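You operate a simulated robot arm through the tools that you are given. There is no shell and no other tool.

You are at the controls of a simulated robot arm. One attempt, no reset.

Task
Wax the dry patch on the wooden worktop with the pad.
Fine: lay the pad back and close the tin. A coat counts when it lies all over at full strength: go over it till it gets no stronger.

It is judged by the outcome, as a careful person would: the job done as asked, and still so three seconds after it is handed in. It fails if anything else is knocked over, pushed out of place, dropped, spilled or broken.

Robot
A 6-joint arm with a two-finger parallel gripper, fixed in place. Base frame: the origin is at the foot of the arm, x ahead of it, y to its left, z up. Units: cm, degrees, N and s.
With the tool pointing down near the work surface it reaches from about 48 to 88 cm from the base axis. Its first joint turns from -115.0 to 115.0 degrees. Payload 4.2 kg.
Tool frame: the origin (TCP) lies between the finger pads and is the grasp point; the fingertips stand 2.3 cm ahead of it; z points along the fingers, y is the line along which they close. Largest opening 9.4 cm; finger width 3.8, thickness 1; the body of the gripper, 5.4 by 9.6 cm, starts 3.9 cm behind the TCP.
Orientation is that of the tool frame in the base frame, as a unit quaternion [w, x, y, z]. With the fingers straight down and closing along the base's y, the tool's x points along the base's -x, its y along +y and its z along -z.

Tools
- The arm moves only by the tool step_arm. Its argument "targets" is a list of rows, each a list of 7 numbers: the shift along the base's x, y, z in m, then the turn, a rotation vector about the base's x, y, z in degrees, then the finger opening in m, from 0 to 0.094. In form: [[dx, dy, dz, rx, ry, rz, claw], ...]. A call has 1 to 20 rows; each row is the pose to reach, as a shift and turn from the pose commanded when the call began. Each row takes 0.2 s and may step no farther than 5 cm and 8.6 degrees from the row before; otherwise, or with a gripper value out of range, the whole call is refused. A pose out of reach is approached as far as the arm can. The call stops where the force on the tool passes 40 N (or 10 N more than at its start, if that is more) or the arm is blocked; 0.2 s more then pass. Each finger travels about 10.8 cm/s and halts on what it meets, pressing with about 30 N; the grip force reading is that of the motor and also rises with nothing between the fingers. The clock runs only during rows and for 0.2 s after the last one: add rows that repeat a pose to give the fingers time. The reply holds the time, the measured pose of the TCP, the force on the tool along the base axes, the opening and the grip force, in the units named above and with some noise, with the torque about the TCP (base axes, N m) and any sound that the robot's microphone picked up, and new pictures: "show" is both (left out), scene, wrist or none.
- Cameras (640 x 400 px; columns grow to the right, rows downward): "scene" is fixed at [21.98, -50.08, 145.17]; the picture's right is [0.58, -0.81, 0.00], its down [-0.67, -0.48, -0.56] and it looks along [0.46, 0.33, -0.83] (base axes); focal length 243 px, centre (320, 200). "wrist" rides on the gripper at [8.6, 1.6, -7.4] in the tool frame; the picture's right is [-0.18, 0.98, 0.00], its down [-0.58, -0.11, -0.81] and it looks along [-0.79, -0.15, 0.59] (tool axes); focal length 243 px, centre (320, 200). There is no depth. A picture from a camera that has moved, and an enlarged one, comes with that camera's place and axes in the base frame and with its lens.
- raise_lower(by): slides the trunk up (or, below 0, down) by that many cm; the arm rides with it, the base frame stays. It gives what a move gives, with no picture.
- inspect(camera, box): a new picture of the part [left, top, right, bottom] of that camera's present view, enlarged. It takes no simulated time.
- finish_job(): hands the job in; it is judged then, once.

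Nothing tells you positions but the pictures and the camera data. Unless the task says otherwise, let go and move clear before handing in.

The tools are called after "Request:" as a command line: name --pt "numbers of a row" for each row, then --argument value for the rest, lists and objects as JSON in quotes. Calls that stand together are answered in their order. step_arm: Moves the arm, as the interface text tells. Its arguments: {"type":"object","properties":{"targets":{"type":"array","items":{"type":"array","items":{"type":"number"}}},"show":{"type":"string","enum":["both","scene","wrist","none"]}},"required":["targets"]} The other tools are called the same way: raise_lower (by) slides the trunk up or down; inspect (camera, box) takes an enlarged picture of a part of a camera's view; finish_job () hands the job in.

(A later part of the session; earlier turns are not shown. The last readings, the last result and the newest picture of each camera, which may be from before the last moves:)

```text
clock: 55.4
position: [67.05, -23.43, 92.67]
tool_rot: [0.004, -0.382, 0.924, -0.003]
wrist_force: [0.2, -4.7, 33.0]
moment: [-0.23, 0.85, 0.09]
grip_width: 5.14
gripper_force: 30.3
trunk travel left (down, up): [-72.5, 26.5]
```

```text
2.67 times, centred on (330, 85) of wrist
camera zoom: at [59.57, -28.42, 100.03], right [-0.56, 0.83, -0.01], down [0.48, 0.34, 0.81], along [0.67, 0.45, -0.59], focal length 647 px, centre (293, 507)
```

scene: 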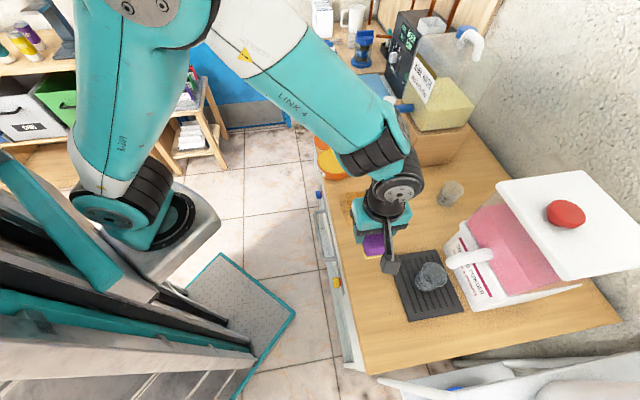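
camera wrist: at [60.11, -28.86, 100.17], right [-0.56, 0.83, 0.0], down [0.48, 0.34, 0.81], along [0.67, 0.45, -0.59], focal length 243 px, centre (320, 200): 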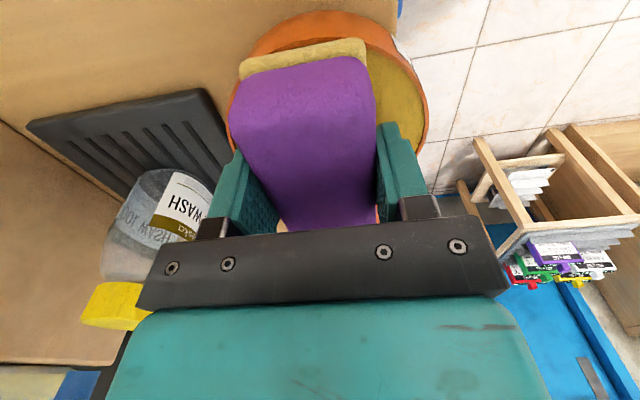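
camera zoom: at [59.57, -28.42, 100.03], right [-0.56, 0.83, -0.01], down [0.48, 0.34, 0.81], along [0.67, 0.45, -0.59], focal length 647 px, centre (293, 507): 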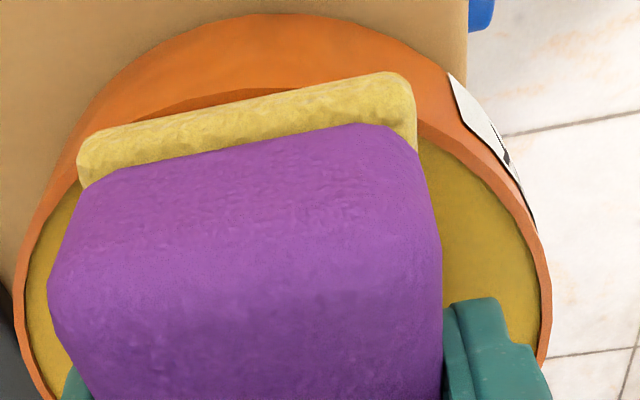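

The near end is catching on the rim. I'll lift slightly, shift 0.4 cm along the tin, and try again.

Request:
step_arm --pt "0 0 0.005 0 0 0 0.02" --pt "0.003 0.003 0.006 0 0 0 0.02" --pt "0.004 0.002 0.004 0 0 0 0.02" --pt "0.004 0.002 0.002 0 0 0 0.02" --pt "0.004 0.002 0.0005 0 0 0 0.02" --show "none"

Request:
inspect --camera "wrist" --box '[220, 10, 440, 160]'

Request:
inspect --camera "scene" --box '[310, 120, 390, 190]'

```text
clock: 56.6
position: [67.43, -23.2, 92.79]
tool_rot: [0.003, -0.383, 0.924, -0.002]
wrist_force: [-7.1, 3.7, 17.8]
moment: [0.24, 0.32, 0.07]
grip_width: 5.13
gripper_force: 30.3
trunk travel left (down, up): [-72.5, 26.5]
```

```text
2.67 times, centred on (330, 85) of wrist
camera zoom: at [60.01, -28.15, 100.05], right [-0.57, 0.82, 0.0], down [0.48, 0.34, 0.81], along [0.67, 0.46, -0.59], focal length 647 px, centre (293, 507)
```

zoom: 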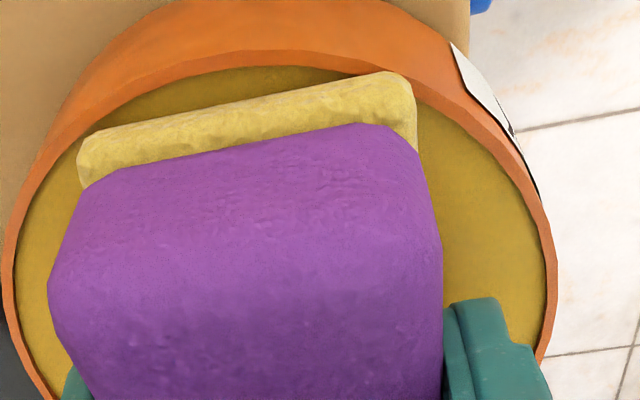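

```text
5.71 times, centred on (350, 155) of scene
camera zoom: at [21.98, -50.08, 145.17], right [0.58, -0.81, 0.0], down [-0.67, -0.48, -0.56], along [0.46, 0.33, -0.83], focal length 1389 px, centre (149, 457)
```

zoom: 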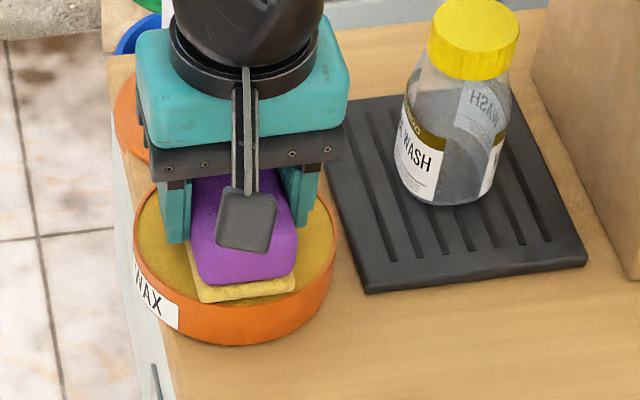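

Request:
step_arm --pt "0 0 -0.001 0 0 0 0.02" --pt "0 0 -0.0015 0 0 0 0.02" --pt "0 0 -0.0015 0 0 0 0.02" --pt "0 0 -0.0015 0 0 0 0.02" --pt "0 0 -0.0015 0 0 0 0.02" --show "none"

Request:
inspect --camera "wrist" --box '[220, 10, 440, 160]'

```text
clock: 57.9
position: [67.36, -23.15, 92.66]
tool_rot: [0.004, -0.383, 0.924, -0.003]
wrist_force: [-8.0, 3.1, 21.8]
moment: [0.12, 0.67, 0.0]
grip_width: 5.15
gripper_force: 29.9
trunk travel left (down, up): [-72.5, 26.5]
stopped in row 5: the force on the tool passed its limit at 40 N (the readings are from after the stop); the commanded pose is now the measured one
```

```text
2.67 times, centred on (330, 85) of wrist
camera zoom: at [60.02, -28.18, 100.02], right [-0.56, 0.83, -0.01], down [0.48, 0.34, 0.81], along [0.67, 0.45, -0.59], focal length 647 px, centre (293, 507)
```

zoom: 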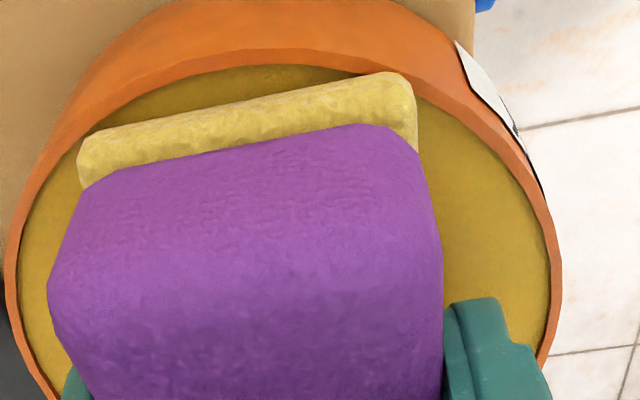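

The felt is fully yellow again. I'll lift, correct the slight tilt, and wax the strip nearest the tin (t≈19), stroking n 63→71 and back.

Request:
step_arm --pt "0 0 0.02 0.05 0.3 0 0.02" --pt "-0.02 -0.015 0.03 0.05 0.3 0 0.02" --pt "-0.05 -0.04 0.03 0.05 0.3 0 0.02" --pt "-0.075 -0.065 0.03 0.05 0.3 0 0.02" --pt "-0.094 -0.08 0.02 0.05 0.3 0 0.02" --pt "-0.094 -0.08 -0.01 0.05 0.3 0 0.02" --pt "-0.094 -0.08 -0.025 0.05 0.3 0 0.02"

Request:
inspect --camera "scene" --box '[310, 130, 430, 230]'

```text
clock: 59.5
position: [58.35, -30.99, 90.11]
tool_rot: [0.001, -0.382, 0.924, -0.001]
wrist_force: [-0.1, 0.6, 0.7]
moment: [-0.02, -0.01, 0.0]
grip_width: 5.12
gripper_force: 29.8
trunk travel left (down, up): [-72.5, 26.5]
camera wrist: at [50.88, -36.1, 97.52], right [-0.56, 0.83, 0.0], down [0.49, 0.34, 0.81], along [0.67, 0.45, -0.59], focal length 243 px, centre (320, 200)
```

scene: 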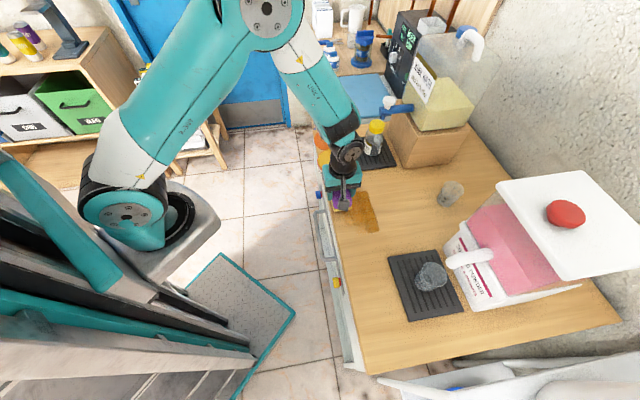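
wrist: 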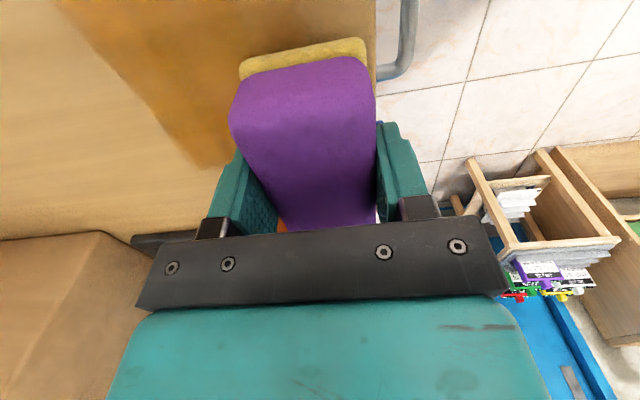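

```text
4.00 times, centred on (370, 180) of scene
camera zoom: at [21.98, -50.08, 145.17], right [0.58, -0.81, 0.0], down [-0.67, -0.48, -0.56], along [0.46, 0.33, -0.83], focal length 972 px, centre (120, 280)
```

zoom: 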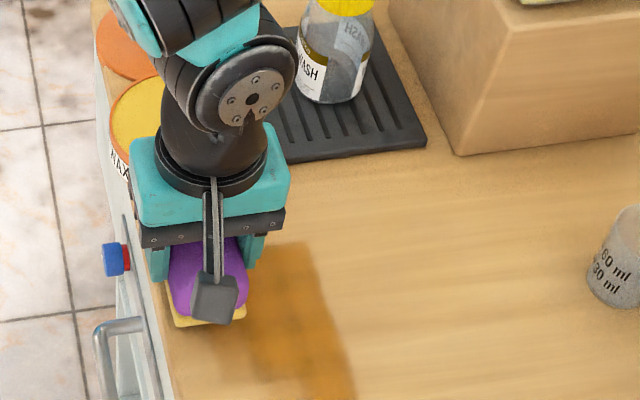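

Request:
step_arm --pt "0 0 -0.004 0 0 0 0.02" --pt "0 0 -0.007 0 0 0 0.02" --pt "0.01 -0.01 -0.007 0 0 0 0.02" --pt "0.02 -0.02 -0.007 0 0 0 0.02" --pt "0.03 -0.03 -0.007 0 0 0 0.02" --pt "0.04 -0.04 -0.007 0 0 0 0.02" --pt "0.05 -0.05 -0.007 0 0 0 0.02" --pt "0.06 -0.06 -0.007 0 0 0 0.02" --pt "0.06 -0.06 -0.007 0 0 0 0.02" --show "wrist"

Request:
inspect --camera "scene" --box '[310, 130, 430, 230]'

```text
clock: 61.5
position: [64.32, -37.33, 89.31]
tool_rot: [0.0, -0.382, 0.924, -0.002]
wrist_force: [-1.3, 1.5, 2.7]
moment: [0.17, -0.02, 0.04]
grip_width: 5.09
gripper_force: 29.4
trunk travel left (down, up): [-72.5, 26.5]
camera wrist: at [56.92, -42.26, 96.79], right [-0.56, 0.83, 0.0], down [0.49, 0.34, 0.81], along [0.67, 0.45, -0.59], focal length 243 px, centre (320, 200)
```

wrist: 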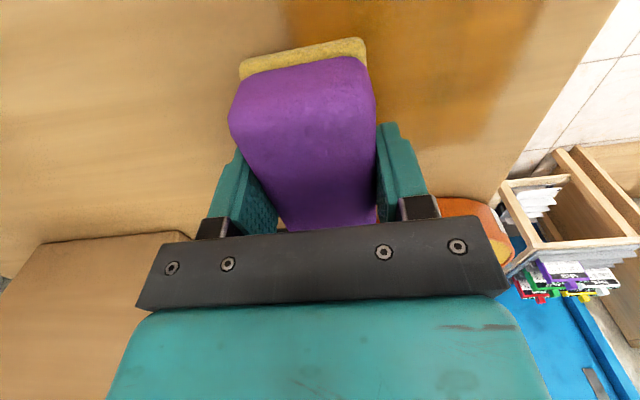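

```text
4.00 times, centred on (370, 180) of scene
camera zoom: at [21.98, -50.08, 145.17], right [0.58, -0.81, 0.0], down [-0.67, -0.48, -0.56], along [0.46, 0.33, -0.83], focal length 972 px, centre (120, 280)
```

zoom: 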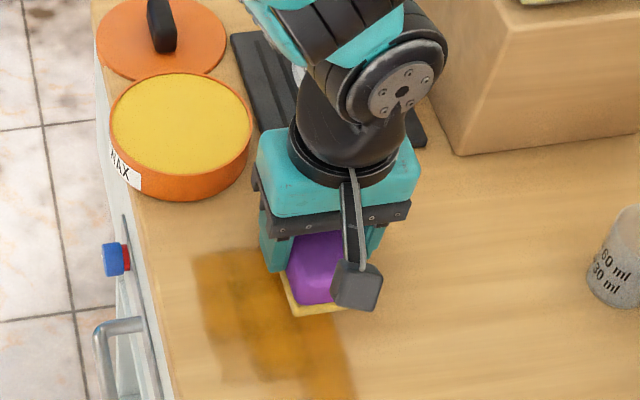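

The coat's edge toward the tin stays at t≈21 and the near edge is at about n≈63.5, so the patch is about 8.5 cm wide. I'll press a touch more, stroke back, then work the other end.

Request:
step_arm --pt "0 0 -0.001 0 0 0 0.02" --pt "-0.013 0.007 -0.001 0 0 0 0.02" --pt "-0.024 0.016 -0.001 0 0 0 0.02" --pt "-0.034 0.026 -0.001 0 0 0 0.02" --pt "-0.044 0.036 -0.001 0 0 0 0.02" --pt "-0.054 0.046 -0.001 0 0 0 0.02" --pt "-0.064 0.056 -0.001 0 0 0 0.02" --pt "-0.076 0.044 -0.001 0 0 0 0.02" --pt "-0.088 0.032 -0.001 0 0 0 0.02" --pt "-0.1 0.02 -0.001 0 0 0 0.02" --show "wrist"

Request:
inspect --camera "scene" --box '[310, 130, 430, 230]'

```text
clock: 63.7
position: [54.23, -35.1, 89.27]
tool_rot: [0.0, -0.383, 0.924, 0.0]
wrist_force: [5.9, 7.5, 22.3]
moment: [0.45, -0.41, -0.11]
grip_width: 5.1
gripper_force: 30.3
trunk travel left (down, up): [-72.5, 26.5]
camera wrist: at [46.71, -40.14, 96.77], right [-0.56, 0.83, 0.0], down [0.49, 0.33, 0.81], along [0.67, 0.45, -0.59], focal length 243 px, centre (320, 200)
```

wrist: 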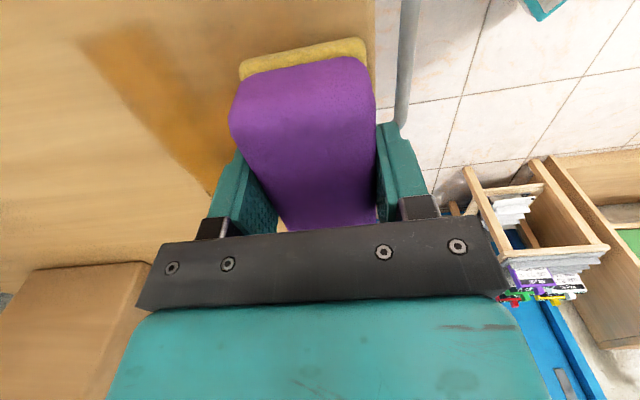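

```text
4.00 times, centred on (370, 180) of scene
camera zoom: at [21.98, -50.08, 145.17], right [0.58, -0.81, 0.0], down [-0.67, -0.48, -0.56], along [0.46, 0.33, -0.83], focal length 972 px, centre (120, 280)
```

zoom: 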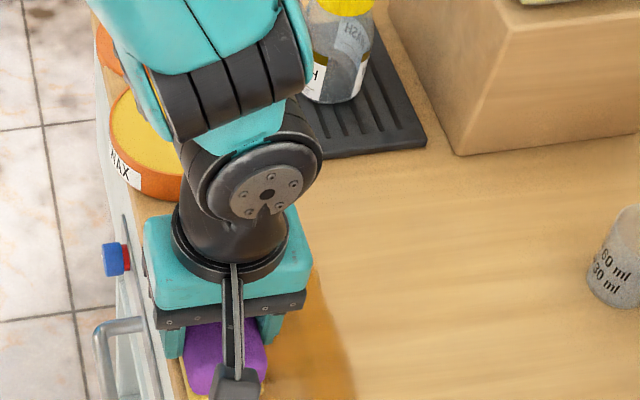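

Request:
step_arm --pt "0 0 0.0005 0 0 0 0.02" --pt "-0.012 -0.012 0.0005 0 0 0 0.02" --pt "-0.024 -0.024 0.0005 0 0 0 0.02" --pt "-0.036 -0.036 0.0005 0 0 0 0.02" --pt "-0.026 -0.046 0.0005 0 0 0 0.02" --pt "-0.016 -0.056 0.0005 0 0 0 0.02" --pt "-0.006 -0.066 0.0005 0 0 0 0.02" --pt "0.004 -0.076 0.0005 0 0 0 0.02" --pt "0.014 -0.086 0.0005 0 0 0 0.02" --pt "0.024 -0.096 0.0005 0 0 0 0.02" --pt "0.024 -0.096 0.0005 0 0 0 0.02" --show "wrist"

Request:
inspect --camera "scene" --box '[310, 150, 430, 250]'

Request:
inspect --camera "wrist" --box '[200, 0, 540, 210]'

```text
clock: 64.5
position: [51.94, -37.3, 89.35]
tool_rot: [0.003, -0.382, 0.924, -0.002]
wrist_force: [-0.4, 6.0, 21.2]
moment: [0.02, 0.66, -0.17]
grip_width: 5.1
gripper_force: 30.1
trunk travel left (down, up): [-72.5, 26.5]
stopped in row 4: the force on the tool passed its limit at 41 N (the readings are from after the stop); the commanded pose is now the measured one
camera wrist: at [44.57, -42.34, 96.74], right [-0.57, 0.82, -0.01], down [0.48, 0.34, 0.81], along [0.67, 0.45, -0.59], focal length 243 px, centre (320, 200)
```

wrist: 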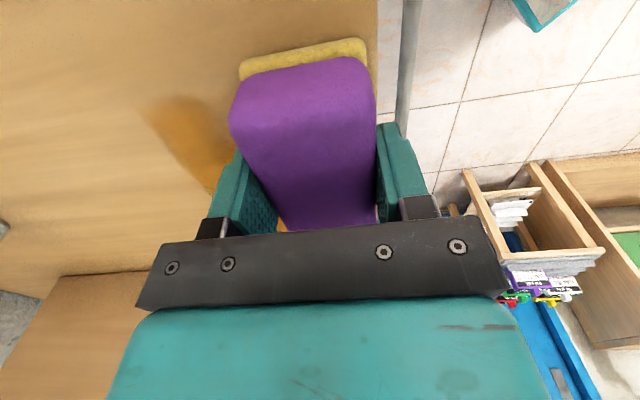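

```text
4.00 times, centred on (370, 200) of scene
camera zoom: at [21.98, -50.08, 145.17], right [0.58, -0.81, 0.0], down [-0.67, -0.48, -0.56], along [0.46, 0.33, -0.83], focal length 972 px, centre (120, 200)
```

zoom: 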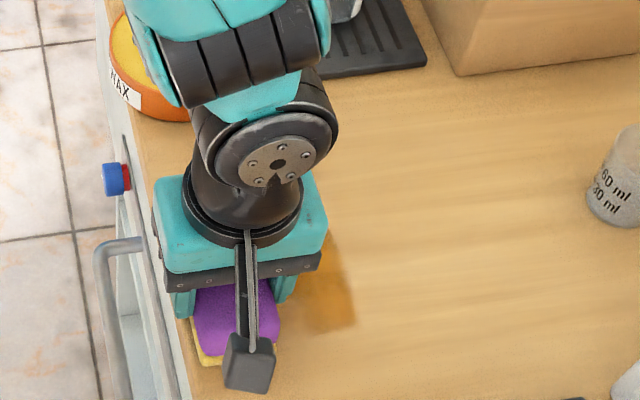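

```text
1.88 times, centred on (370, 105) of wrist
camera zoom: at [44.57, -42.34, 96.74], right [-0.57, 0.82, -0.01], down [0.48, 0.34, 0.81], along [0.67, 0.45, -0.59], focal length 457 px, centre (226, 379)
```

zoom: 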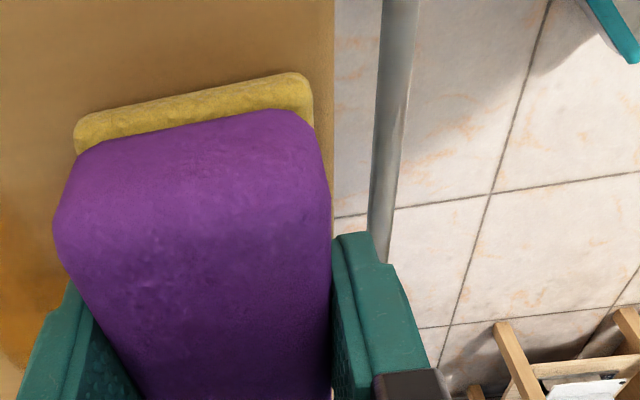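

Request:
step_arm --pt "0 0 0.002 0 0.3 0 0.02" --pt "0.01 -0.01 0.001 0 0.3 0 0.02" --pt "0.02 -0.02 0.001 0 0.3 0 0.02" --pt "0.03 -0.03 0.001 0 0.3 0 0.02" --pt "0.04 -0.04 0.001 0 0.3 0 0.02" --pt "0.05 -0.05 0.001 0 0.3 0 0.02" --pt "0.06 -0.06 0.001 0 0.3 0 0.02" --pt "0.06 -0.06 0.001 0 0.3 0 0.02" --show "wrist"

Request:
inspect --camera "scene" --box '[310, 150, 430, 250]'

Request:
inspect --camera "wrist" --box '[200, 0, 540, 210]'

```text
clock: 66.3
position: [57.98, -43.27, 89.31]
tool_rot: [0.0, -0.381, 0.924, -0.001]
wrist_force: [-0.3, 0.9, 1.0]
moment: [0.07, -0.07, 0.04]
grip_width: 5.1
gripper_force: 29.5
trunk travel left (down, up): [-72.5, 26.5]
camera wrist: at [50.58, -48.34, 96.8], right [-0.57, 0.82, 0.0], down [0.49, 0.34, 0.81], along [0.67, 0.45, -0.59], focal length 243 px, centre (320, 200)
```

wrist: 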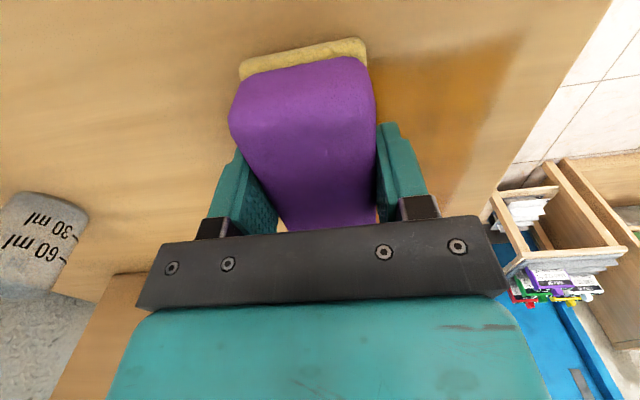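

```text
4.00 times, centred on (370, 200) of scene
camera zoom: at [21.98, -50.08, 145.17], right [0.58, -0.81, 0.0], down [-0.67, -0.48, -0.56], along [0.46, 0.33, -0.83], focal length 972 px, centre (120, 200)
```

zoom: 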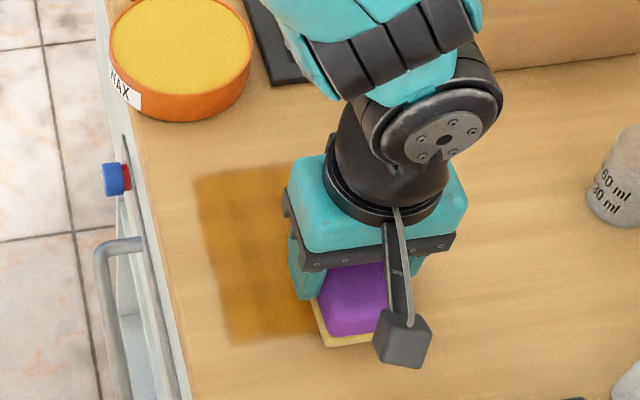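

```text
1.88 times, centred on (370, 105) of wrist
camera zoom: at [50.58, -48.34, 96.8], right [-0.57, 0.82, 0.0], down [0.49, 0.34, 0.81], along [0.67, 0.45, -0.59], focal length 457 px, centre (226, 379)
```

zoom: 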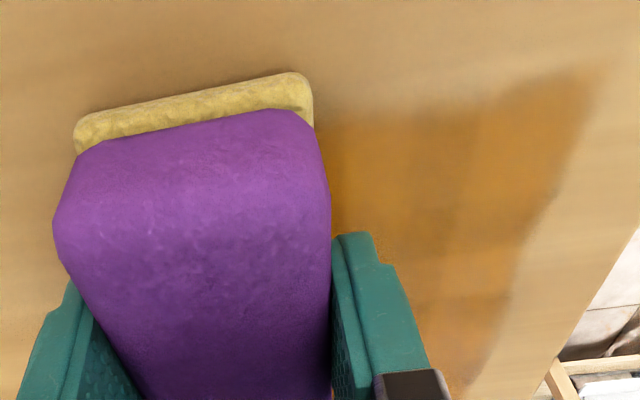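

The patch is now well defined: about t 7.5–21, n 63–72. I'll return to the tin, look at the whole coat from there, and reload.

Request:
step_arm --pt "0 0 0.02 0 0 0 0.02" --pt "0.005 0.02 0.05 0 0 0 0.02" --pt "0.015 0.055 0.07 0 0 0 0.02" --pt "0.03 0.095 0.07 0 0 0 0.02" --pt "0.05 0.135 0.07 0 0 0 0.02" --pt "0.072 0.17 0.07 0 0 0 0.02" --pt "0.094 0.2 0.07 0 0 0 0.02" --pt "0.094 0.2 0.05 0 0 0 0.02" --show "wrist"

Request:
inspect --camera "scene" --box '[310, 150, 430, 250]'

Request:
inspect --camera "wrist" --box '[180, 0, 470, 200]'

```text
clock: 68.1
position: [67.61, -23.23, 94.38]
tool_rot: [-0.001, -0.383, 0.924, 0.0]
wrist_force: [-0.8, 0.3, 0.2]
moment: [-0.01, 0.01, -0.01]
grip_width: 5.13
gripper_force: 29.8
trunk travel left (down, up): [-72.5, 26.5]
camera wrist: at [60.19, -28.19, 101.78], right [-0.56, 0.83, 0.0], down [0.49, 0.34, 0.81], along [0.66, 0.45, -0.59], focal length 243 px, centre (320, 200)
```

wrist: 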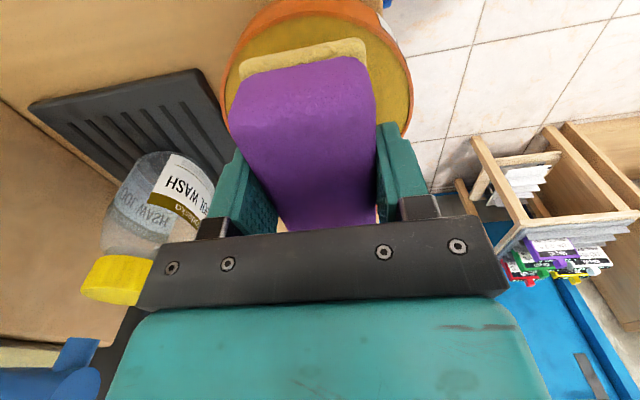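

```text
4.00 times, centred on (370, 200) of scene
camera zoom: at [21.98, -50.08, 145.17], right [0.58, -0.81, 0.0], down [-0.67, -0.48, -0.56], along [0.46, 0.33, -0.83], focal length 972 px, centre (120, 200)
```

zoom: 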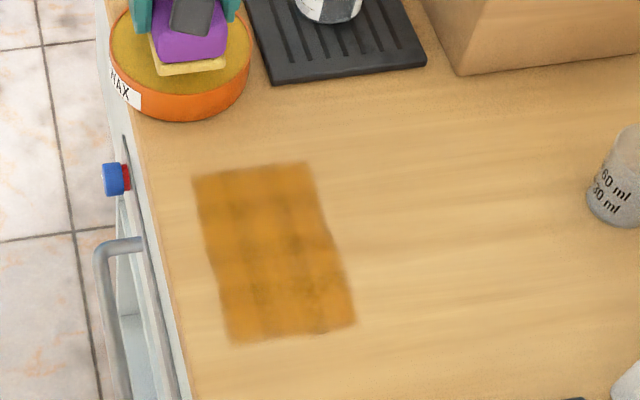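

```text
2.00 times, centred on (325, 100) of wrist
camera zoom: at [60.19, -28.19, 101.78], right [-0.56, 0.83, 0.0], down [0.49, 0.34, 0.81], along [0.66, 0.45, -0.59], focal length 485 px, centre (310, 400)
```

zoom: 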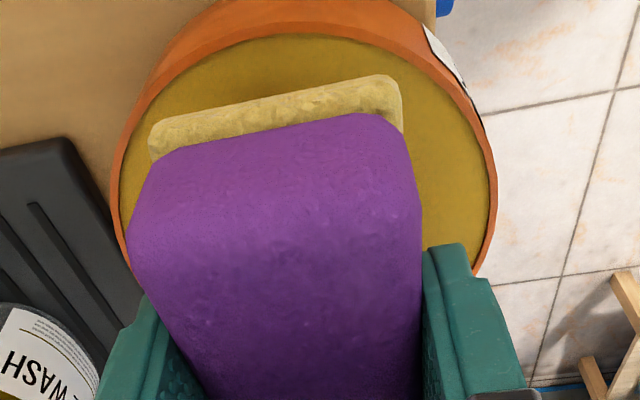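

The coat covers the whole rectangle, with some variation in strength. I'll reload the pad and go over it again.

Request:
step_arm --pt "-0.002 0.001 -0.008 0 0 0 0.02" --pt "-0.002 0.001 -0.014 0 0 0 0.02" --pt "-0.002 0.001 -0.016 0 0 0 0.02" --pt "-0.002 0.001 -0.0175 0 0 0 0.02" --pt "-0.002 0.001 -0.019 0 0 0 0.02" --pt "-0.002 0.001 -0.019 0 0 0 0.02" --pt "-0.002 0.001 -0.019 0 0 0 0.02" --show "none"

Request:
inspect --camera "wrist" --box '[180, 0, 470, 200]'

```text
clock: 69.7
position: [67.18, -23.18, 92.6]
tool_rot: [0.0, -0.383, 0.924, -0.001]
wrist_force: [-0.2, 3.6, 21.9]
moment: [0.17, 0.18, 0.04]
grip_width: 5.08
gripper_force: 29.9
trunk travel left (down, up): [-72.5, 26.5]
```

```text
2.00 times, centred on (325, 100) of wrist
camera zoom: at [59.87, -28.21, 100.07], right [-0.57, 0.82, 0.0], down [0.49, 0.34, 0.81], along [0.67, 0.45, -0.59], focal length 485 px, centre (310, 400)
```

zoom: 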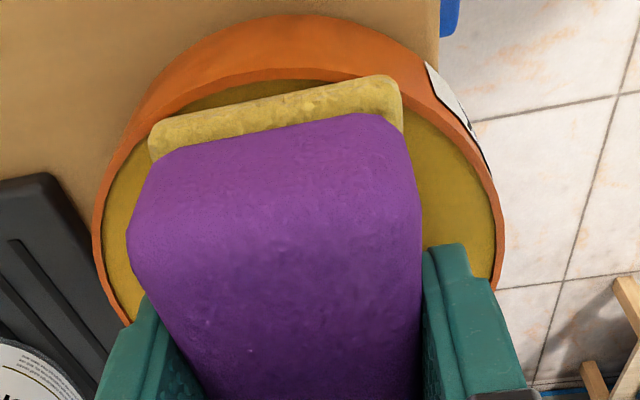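

Request:
step_arm --pt "0 0 0.02 0 0 0 0.02" --pt "-0.025 -0.027 0.03 0 0 0 0.02" --pt "-0.05 -0.054 0.03 0 0 0 0.02" --pt "-0.075 -0.08 0.03 0 0 0 0.02" --pt "-0.099 -0.107 0.02 0 0 0 0.02" --pt "-0.099 -0.107 -0.01 0 0 0 0.02" --pt "-0.099 -0.107 -0.027 0 0 0 0.02" --pt "-0.099 -0.107 -0.031 0 0 0 0.02" --show "none"

```text
clock: 71.5
position: [56.95, -34.01, 89.38]
tool_rot: [-0.001, -0.382, 0.924, -0.001]
wrist_force: [-0.8, -0.4, 1.2]
moment: [0.1, -0.02, -0.01]
grip_width: 5.13
gripper_force: 30.0
trunk travel left (down, up): [-72.5, 26.5]
```

Request:
step_arm --pt "0 0 -0.001 0 0 0 0.02" --pt "0.011 -0.011 -0.001 0 0 0 0.02" --pt "0.022 -0.022 -0.001 0 0 0 0.02" --pt "0.033 -0.033 -0.001 0 0 0 0.02" --pt "0.044 -0.044 -0.001 0 0 0 0.02" --pt "0.044 -0.044 -0.001 0 0 0 0.02" --pt "0.033 -0.033 -0.001 0 0 0 0.02" --pt "0.022 -0.022 -0.001 0 0 0 0.02" --pt "0.011 -0.011 -0.001 0 0 0 0.02" --pt "0 0 -0.001 0 0 0 0.02" --show "none"

Request:
step_arm --pt "-0.018 -0.018 0.002 0 0 0 0.02" --pt "-0.035 -0.035 0.001 0 0 0 0.02" --pt "-0.035 -0.035 0 0 0 0 0.02" --pt "-0.024 -0.046 0 0 0 0 0.02" --pt "-0.013 -0.057 0 0 0 0 0.02" --pt "-0.002 -0.068 0 0 0 0 0.02" --pt "0.009 -0.079 0 0 0 0 0.02" --pt "0.009 -0.079 0 0 0 0 0.02" --pt "-0.002 -0.068 0 0 0 0 0.02" --pt "-0.013 -0.057 0 0 0 0 0.02" --pt "-0.024 -0.046 0 0 0 0 0.02" --pt "-0.035 -0.035 0 0 0 0 0.02" --show "wrist"

Request:
inspect --camera "scene" --box '[310, 150, 430, 250]'

```text
clock: 72.7
position: [61.16, -38.07, 89.34]
tool_rot: [0.0, -0.384, 0.923, -0.002]
wrist_force: [-5.7, 5.0, 23.8]
moment: [0.17, 0.31, 0.01]
grip_width: 5.13
gripper_force: 30.0
trunk travel left (down, up): [-72.5, 26.5]
stopped in row 5: the force on the tool passed its limit at 40 N (the readings are from after the stop); the commanded pose is now the measured one
```

```text
clock: 75.3
position: [57.76, -41.69, 89.37]
tool_rot: [0.0, -0.383, 0.924, -0.001]
wrist_force: [7.0, -8.5, 24.4]
moment: [-0.16, -0.18, -0.02]
grip_width: 5.16
gripper_force: 29.2
trunk travel left (down, up): [-72.5, 26.5]
camera wrist: at [50.29, -46.66, 96.77], right [-0.57, 0.82, 0.0], down [0.49, 0.34, 0.81], along [0.67, 0.45, -0.59], focal length 243 px, centre (320, 200)
```

wrist: 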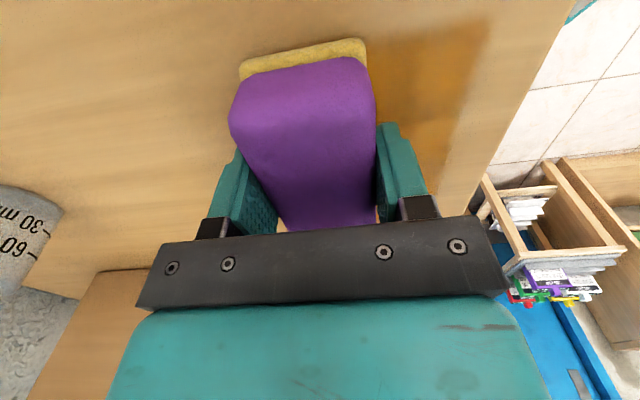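

```text
4.00 times, centred on (370, 200) of scene
camera zoom: at [21.98, -50.08, 145.17], right [0.58, -0.81, 0.0], down [-0.67, -0.48, -0.56], along [0.46, 0.33, -0.83], focal length 972 px, centre (120, 200)
```

zoom: 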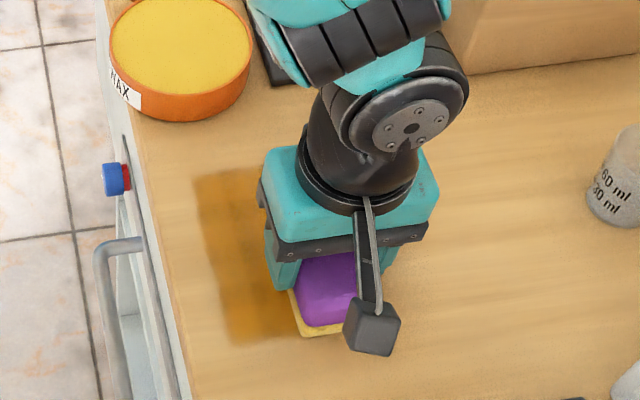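

Request:
step_arm --pt "0 0 0.0008 0 0 0 0.02" --pt "-0.011 0.011 0.0008 0 0 0 0.02" --pt "-0.022 0.022 0.0008 0 0 0 0.02" --pt "-0.033 0.033 0.0008 0 0 0 0.02" --pt "-0.044 0.044 0.0008 0 0 0 0.02" --pt "-0.044 0.044 0.0008 0 0 0 0.02" --show "none"

Request:
step_arm --pt "0.011 -0.011 0 0 0 0 0.02" --pt "0.022 -0.022 0 0 0 0 0.02" --pt "0.033 -0.033 0 0 0 0 0.02" --pt "0.044 -0.044 0 0 0 0 0.02" --pt "0.044 -0.044 0.003 0 0 0 0.02" --pt "0.062 -0.026 0.003 0 0 0 0.02" --pt "0.08 -0.008 0.002 0 0 0 0.02" --pt "0.08 -0.008 0 0 0 0 0.02" --pt "0.069 0.003 0 0 0 0 0.02" --pt "0.058 0.014 0 0 0 0 0.02" --pt "0.047 0.025 0 0 0 0 0.02" --pt "0.036 0.036 0 0 0 0 0.02" --show "wrist"

Request:
inspect --camera "scene" --box '[310, 150, 430, 250]'

```text
clock: 76.7
position: [53.25, -37.12, 89.37]
tool_rot: [0.001, -0.383, 0.924, -0.001]
wrist_force: [6.1, -6.6, 27.0]
moment: [-0.04, -0.09, 0.01]
grip_width: 5.12
gripper_force: 29.9
trunk travel left (down, up): [-72.5, 26.5]
```

```text
clock: 77.0
position: [53.31, -37.0, 89.27]
tool_rot: [-0.003, -0.384, 0.923, 0.003]
wrist_force: [-8.5, 6.2, 27.2]
moment: [-0.19, -0.26, -0.02]
grip_width: 5.14
gripper_force: 29.8
trunk travel left (down, up): [-72.5, 26.5]
stopped in row 1: the force on the tool passed its limit at 48 N (the readings are from after the stop); the commanded pose is now the measured one
camera wrist: at [46.0, -42.21, 96.79], right [-0.57, 0.82, 0.01], down [0.49, 0.33, 0.8], along [0.66, 0.46, -0.59], focal length 243 px, centre (320, 200)
```

wrist: 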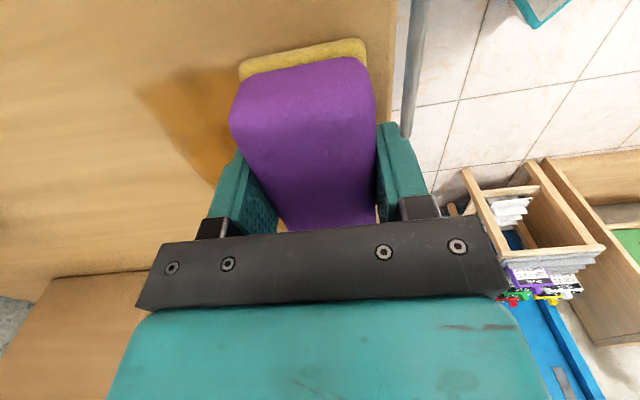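

```text
4.00 times, centred on (370, 200) of scene
camera zoom: at [21.98, -50.08, 145.17], right [0.58, -0.81, 0.0], down [-0.67, -0.48, -0.56], along [0.46, 0.33, -0.83], focal length 972 px, centre (120, 200)
```

zoom: 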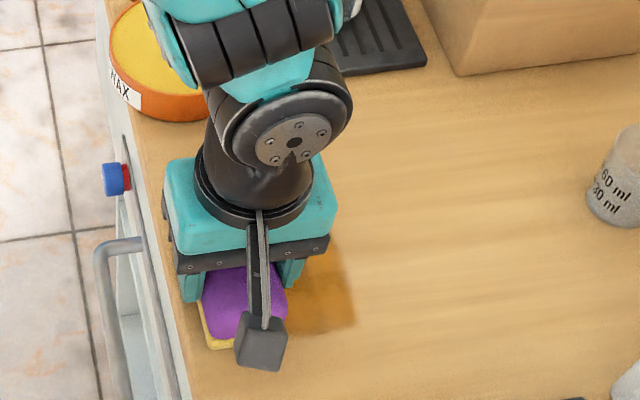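

Pressing too hard there. I'll lift clear a little, re-level, and continue with a lighter press.

Request:
step_arm --pt "0 0 0.005 -0.15 -0.4 0 0.02" --pt "0 0 0.005 -0.15 -0.4 0 0.02" --pt "0 0 0.005 -0.15 -0.4 0 0.02" --show "none"

```text
clock: 77.8
position: [53.55, -37.14, 89.7]
tool_rot: [0.001, -0.384, 0.923, 0.002]
wrist_force: [-0.4, 0.4, -0.5]
moment: [-0.01, -0.03, -0.01]
grip_width: 5.12
gripper_force: 30.0
trunk travel left (down, up): [-72.5, 26.5]
```

Request:
step_arm --pt "0 0 -0.0038 0 0 0 0.02" --pt "0.011 -0.011 -0.0038 0 0 0 0.02" --pt "0.022 -0.022 -0.0038 0 0 0 0.02" --pt "0.033 -0.033 -0.0038 0 0 0 0.02" --pt "0.044 -0.044 -0.0038 0 0 0 0.02" --show "none"

```text
clock: 79.0
position: [57.62, -41.49, 89.35]
tool_rot: [0.001, -0.383, 0.924, 0.002]
wrist_force: [-5.9, 7.4, 22.3]
moment: [-0.14, 0.32, -0.12]
grip_width: 5.11
gripper_force: 30.3
trunk travel left (down, up): [-72.5, 26.5]
```

Request:
step_arm --pt "0 0 0.004 0 0 0 0.02" --pt "0.018 0.018 0.004 0 0 0 0.02" --pt "0.037 0.037 0.004 0 0 0 0.02" --pt "0.037 0.037 0.0005 0 0 0 0.02" --pt "0.026 0.048 0.0005 0 0 0 0.02" --pt "0.015 0.059 0.0005 0 0 0 0.02" --pt "0.004 0.07 0.0005 0 0 0 0.02" --pt "-0.007 0.081 0.0005 0 0 0 0.02" --show "none"

Request:
inspect --camera "scene" --box '[310, 150, 430, 250]'

Request:
inspect --camera "wrist" --box '[50, 0, 390, 210]'

```text
clock: 80.8
position: [57.1, -33.41, 89.4]
tool_rot: [0.001, -0.383, 0.924, 0.002]
wrist_force: [1.5, -1.7, 6.4]
moment: [-0.25, -0.05, 0.02]
grip_width: 5.11
gripper_force: 30.5
trunk travel left (down, up): [-72.5, 26.5]
```

```text
4.00 times, centred on (370, 200) of scene
camera zoom: at [21.98, -50.08, 145.17], right [0.58, -0.81, 0.0], down [-0.67, -0.48, -0.56], along [0.46, 0.33, -0.83], focal length 972 px, centre (120, 200)
```

zoom: 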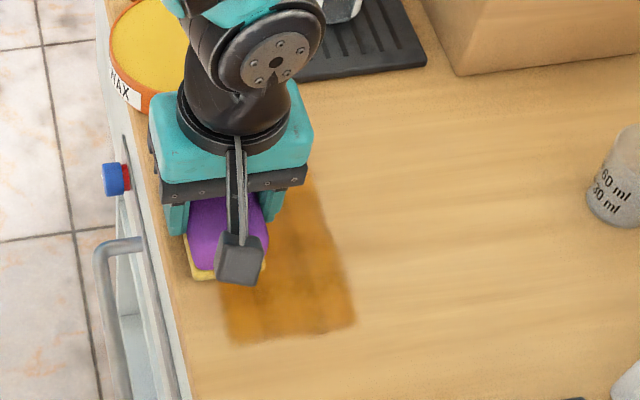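

```text
1.88 times, centred on (220, 105) of wrist
camera zoom: at [49.76, -38.52, 96.78], right [-0.57, 0.82, 0.0], down [0.49, 0.33, 0.81], along [0.66, 0.46, -0.59], focal length 457 px, centre (508, 379)
```

zoom: 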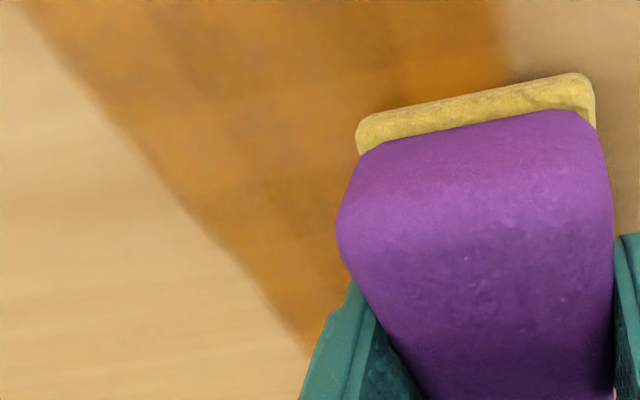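

Request:
step_arm --pt "0 0 0 0 0 0 0.02" --pt "0.011 -0.011 0 0 0 0 0.02" --pt "0.022 -0.022 0 0 0 0 0.02" --pt "0.033 -0.033 0 0 0 0 0.02" --pt "0.044 -0.044 0 0 0 0 0.02" --pt "0.044 -0.044 0.004 0 0 0 0.02" --show "none"

Request:
step_arm --pt "0 0 0.03 0 0 0 0.02" --pt "0.01 0.03 0.06 0 0 0 0.02" --pt "0.03 0.065 0.06 0 0 0 0.02" --pt "0.045 0.1 0.06 0 0 0 0.02" --pt "0.06 0.143 0.06 0 0 0 0.02" --pt "0.06 0.143 0.05 0 0 0 0.02" --show "none"

Request:
inspect --camera "scene" --box '[310, 150, 430, 250]'

Request:
inspect --camera "wrist" --box '[180, 0, 470, 200]'

```text
clock: 82.2
position: [61.53, -37.83, 89.8]
tool_rot: [-0.001, -0.383, 0.924, 0.001]
wrist_force: [-0.6, -0.9, 0.2]
moment: [-0.02, 0.0, -0.02]
grip_width: 5.11
gripper_force: 30.1
trunk travel left (down, up): [-72.5, 26.5]
```

```text
clock: 83.6
position: [67.38, -23.62, 94.79]
tool_rot: [0.0, -0.384, 0.923, 0.002]
wrist_force: [-0.6, -0.2, 0.5]
moment: [0.04, 0.0, -0.01]
grip_width: 5.1
gripper_force: 30.4
trunk travel left (down, up): [-72.5, 26.5]
```

```text
4.00 times, centred on (370, 200) of scene
camera zoom: at [21.98, -50.08, 145.17], right [0.58, -0.81, 0.0], down [-0.67, -0.48, -0.56], along [0.46, 0.33, -0.83], focal length 972 px, centre (120, 200)
```

zoom: 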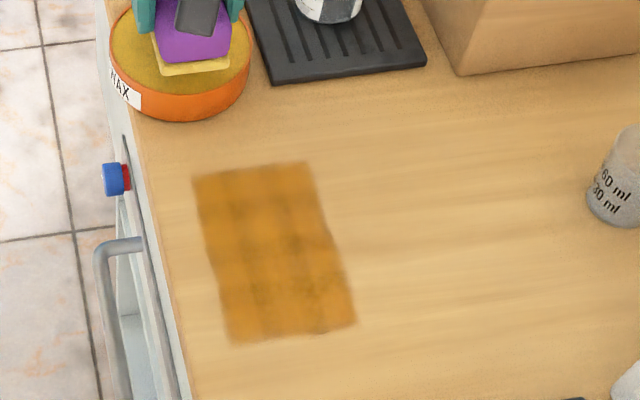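

```text
2.00 times, centred on (325, 100) of wrist
camera zoom: at [60.02, -28.62, 102.17], right [-0.57, 0.82, 0.0], down [0.49, 0.33, 0.81], along [0.66, 0.46, -0.59], focal length 485 px, centre (310, 400)
```

zoom: 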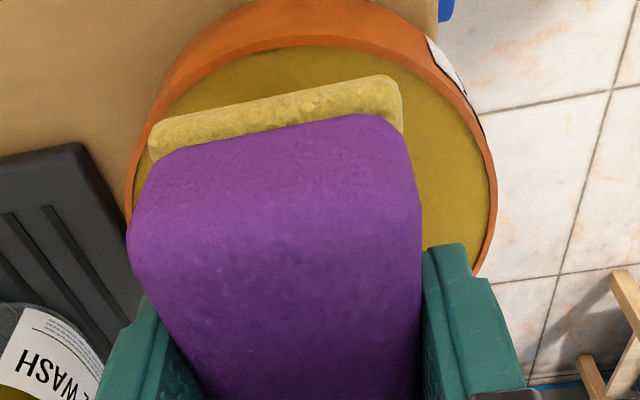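

Request:
inspect --camera "scene" --box '[334, 186, 384, 240]'

Request:
inspect --camera "scene" --box '[334, 186, 366, 206]'

Request:
inspect --camera "scene" --box '[345, 215, 385, 240]'

```text
7.41 times, centred on (359, 213) of scene
camera zoom: at [21.98, -50.08, 145.17], right [0.58, -0.81, 0.0], down [-0.67, -0.48, -0.56], along [0.46, 0.33, -0.83], focal length 1801 px, centre (31, 104)
```

zoom: 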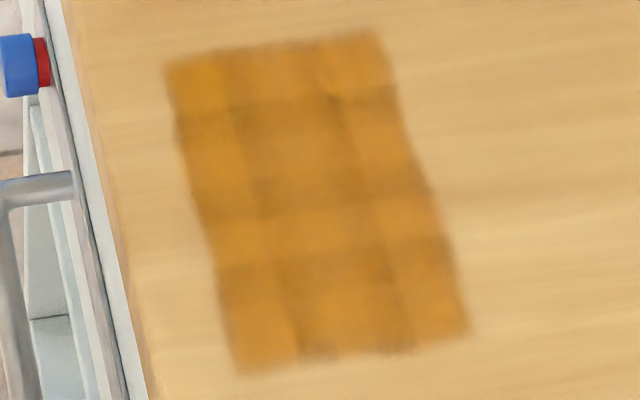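

```text
16.00 times, centred on (350, 196) of scene
camera zoom: at [21.98, -50.08, 145.17], right [0.58, -0.81, 0.0], down [-0.67, -0.48, -0.56], along [0.46, 0.33, -0.83], focal length 3890 px, centre (-160, 264)
```

zoom: 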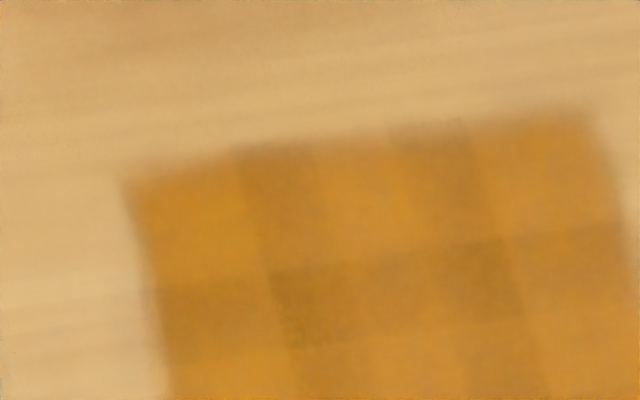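

```text
16.00 times, centred on (365, 228) of scene
camera zoom: at [21.98, -50.08, 145.17], right [0.58, -0.81, 0.0], down [-0.67, -0.48, -0.56], along [0.46, 0.33, -0.83], focal length 3890 px, centre (-400, -240)
```

zoom: 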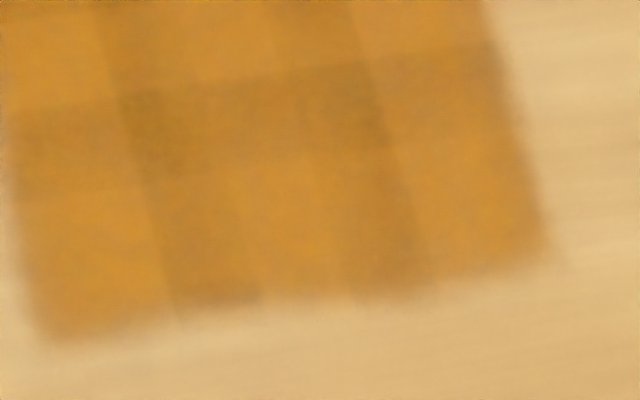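

The coat shows as an even tile pattern with no thin spots I can see. To be sure it's at full strength, I'll reload, do another full pass, and compare the same close-ups.

Request:
step_arm --pt "0 0.004 -0.01 0 0 0 0.02" --pt "0 0.004 -0.018 0 0 0 0.02" --pt "0 0.004 -0.0205 0 0 0 0.02" --pt "0 0.004 -0.022 0 0 0 0.02" --pt "0 0.004 -0.0225 0 0 0 0.02" --pt "0 0.004 -0.0225 0 0 0 0.02" --show "none"

Request:
inspect --camera "wrist" --box '[180, 0, 470, 200]'

```text
clock: 85.0
position: [67.42, -23.11, 92.67]
tool_rot: [0.001, -0.384, 0.923, 0.001]
wrist_force: [1.5, 5.8, 27.3]
moment: [-0.09, 0.3, 0.03]
grip_width: 5.12
gripper_force: 30.3
trunk travel left (down, up): [-72.5, 26.5]
```

```text
2.00 times, centred on (325, 100) of wrist
camera zoom: at [60.1, -28.15, 100.04], right [-0.57, 0.82, 0.0], down [0.48, 0.33, 0.81], along [0.67, 0.46, -0.59], focal length 485 px, centre (310, 400)
```

zoom: 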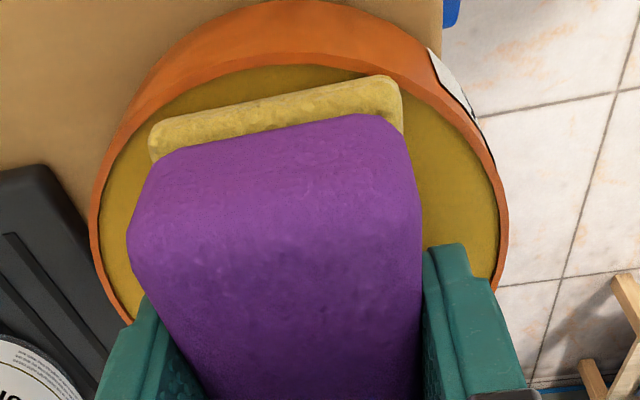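

Request:
step_arm --pt "0 0 0.02 0 0 0 0.02" --pt "-0.026 -0.027 0.03 0 0 0 0.02" --pt "-0.052 -0.054 0.03 0 0 0 0.02" --pt "-0.078 -0.081 0.03 0 0 0 0.02" --pt "-0.101 -0.108 0.02 0 0 0 0.02" --pt "-0.101 -0.108 -0.01 0 0 0 0.02" --pt "-0.101 -0.108 -0.026 0 0 0 0.02" --pt "-0.101 -0.108 -0.029 0 0 0 0.02" --show "none"

```text
clock: 86.8
position: [57.32, -33.92, 89.42]
tool_rot: [0.0, -0.384, 0.923, 0.002]
wrist_force: [-0.3, 0.5, -0.7]
moment: [0.02, -0.01, 0.0]
grip_width: 5.11
gripper_force: 30.3
trunk travel left (down, up): [-72.5, 26.5]
```

Request:
step_arm --pt "0 0 -0.0013 0 0 0 0.02" --pt "0.011 -0.011 -0.0013 0 0 0 0.02" --pt "0.022 -0.022 -0.0013 0 0 0 0.02" --pt "0.033 -0.033 -0.0013 0 0 0 0.02" --pt "0.044 -0.044 -0.0013 0 0 0 0.02" --pt "0.048 -0.048 -0.0013 0 0 0 0.02" --show "none"

Request:
step_arm --pt "0 0 0.004 0 0 0 0.02" --pt "-0.018 -0.018 0.004 0 0 0 0.02" --pt "-0.036 -0.036 0.004 0 0 0 0.02" --pt "-0.036 -0.036 0.0003 0 0 0 0.02" --pt "-0.047 -0.025 0.0003 0 0 0 0.02" --pt "-0.058 -0.014 0.0003 0 0 0 0.02" --pt "-0.069 -0.003 0.0003 0 0 0 0.02" --pt "-0.08 0.008 0.0003 0 0 0 0.02" --pt "-0.084 0.012 0.0003 0 0 0 0.02" --show "none"

```text
clock: 88.2
position: [62.07, -38.76, 89.49]
tool_rot: [0.001, -0.383, 0.924, 0.002]
wrist_force: [-0.7, 0.4, -1.2]
moment: [0.01, 0.02, 0.0]
grip_width: 5.11
gripper_force: 29.9
trunk travel left (down, up): [-72.5, 26.5]
```

```text
clock: 90.2
position: [53.84, -37.51, 89.62]
tool_rot: [0.0, -0.383, 0.924, 0.002]
wrist_force: [0.3, -0.3, -0.6]
moment: [-0.06, 0.02, -0.02]
grip_width: 5.1
gripper_force: 30.5
trunk travel left (down, up): [-72.5, 26.5]
```

Those strokes floated just above the surface. I'll come down until there's contact and repeat.

Request:
step_arm --pt "0 0 -0.0012 0 0 0 0.02" --pt "0 0 -0.0022 0 0 0 0.02" --show "none"

```text
clock: 90.8
position: [53.91, -37.58, 89.5]
tool_rot: [0.0, -0.383, 0.924, 0.001]
wrist_force: [-0.3, 1.3, 7.2]
moment: [-0.08, -0.05, -0.03]
grip_width: 5.13
gripper_force: 30.2
trunk travel left (down, up): [-72.5, 26.5]
```

Request:
step_arm --pt "0 0 -0.0004 0 0 0 0.02" --pt "0.011 -0.011 -0.0004 0 0 0 0.02" --pt "0.022 -0.022 -0.0004 0 0 0 0.02" --pt "0.033 -0.033 -0.0004 0 0 0 0.02" --pt "0.044 -0.044 -0.0004 0 0 0 0.02" --pt "0.048 -0.048 -0.0004 0 0 0 0.02" --show "none"

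```text
clock: 92.2
position: [58.63, -42.38, 89.39]
tool_rot: [0.001, -0.384, 0.923, 0.002]
wrist_force: [-6.9, 6.6, 23.5]
moment: [0.07, 0.14, 0.01]
grip_width: 5.09
gripper_force: 30.3
trunk travel left (down, up): [-72.5, 26.5]
```

Request:
step_arm --pt "0 0 0.0005 0 0 0 0.02" --pt "-0.011 0.011 0.0005 0 0 0 0.02" --pt "-0.022 0.022 0.0005 0 0 0 0.02" --pt "-0.033 0.033 0.0005 0 0 0 0.02" --pt "-0.044 0.044 0.0005 0 0 0 0.02" --pt "-0.048 0.048 0.0005 0 0 0 0.02" --show "none"

Request:
step_arm --pt "0 0 0.004 0 0 0 0.02" --pt "0.018 0.018 0.004 0 0 0 0.02" --pt "0.036 0.036 0.004 0 0 0 0.02" --pt "0.036 0.036 0.0 0 0 0 0.02" --pt "0.036 0.036 0.0 0 0 0 0.02" --show "none"

```text
clock: 93.6
position: [53.75, -37.49, 89.3]
tool_rot: [0.001, -0.385, 0.923, 0.001]
wrist_force: [4.6, -4.0, 13.3]
moment: [-0.18, -0.1, 0.02]
grip_width: 5.13
gripper_force: 30.3
trunk travel left (down, up): [-72.5, 26.5]
```

```text
clock: 94.8
position: [57.39, -33.87, 89.24]
tool_rot: [0.001, -0.384, 0.923, 0.001]
wrist_force: [-3.0, 2.8, 13.1]
moment: [-0.04, 0.06, -0.02]
grip_width: 5.14
gripper_force: 30.0
trunk travel left (down, up): [-72.5, 26.5]
```

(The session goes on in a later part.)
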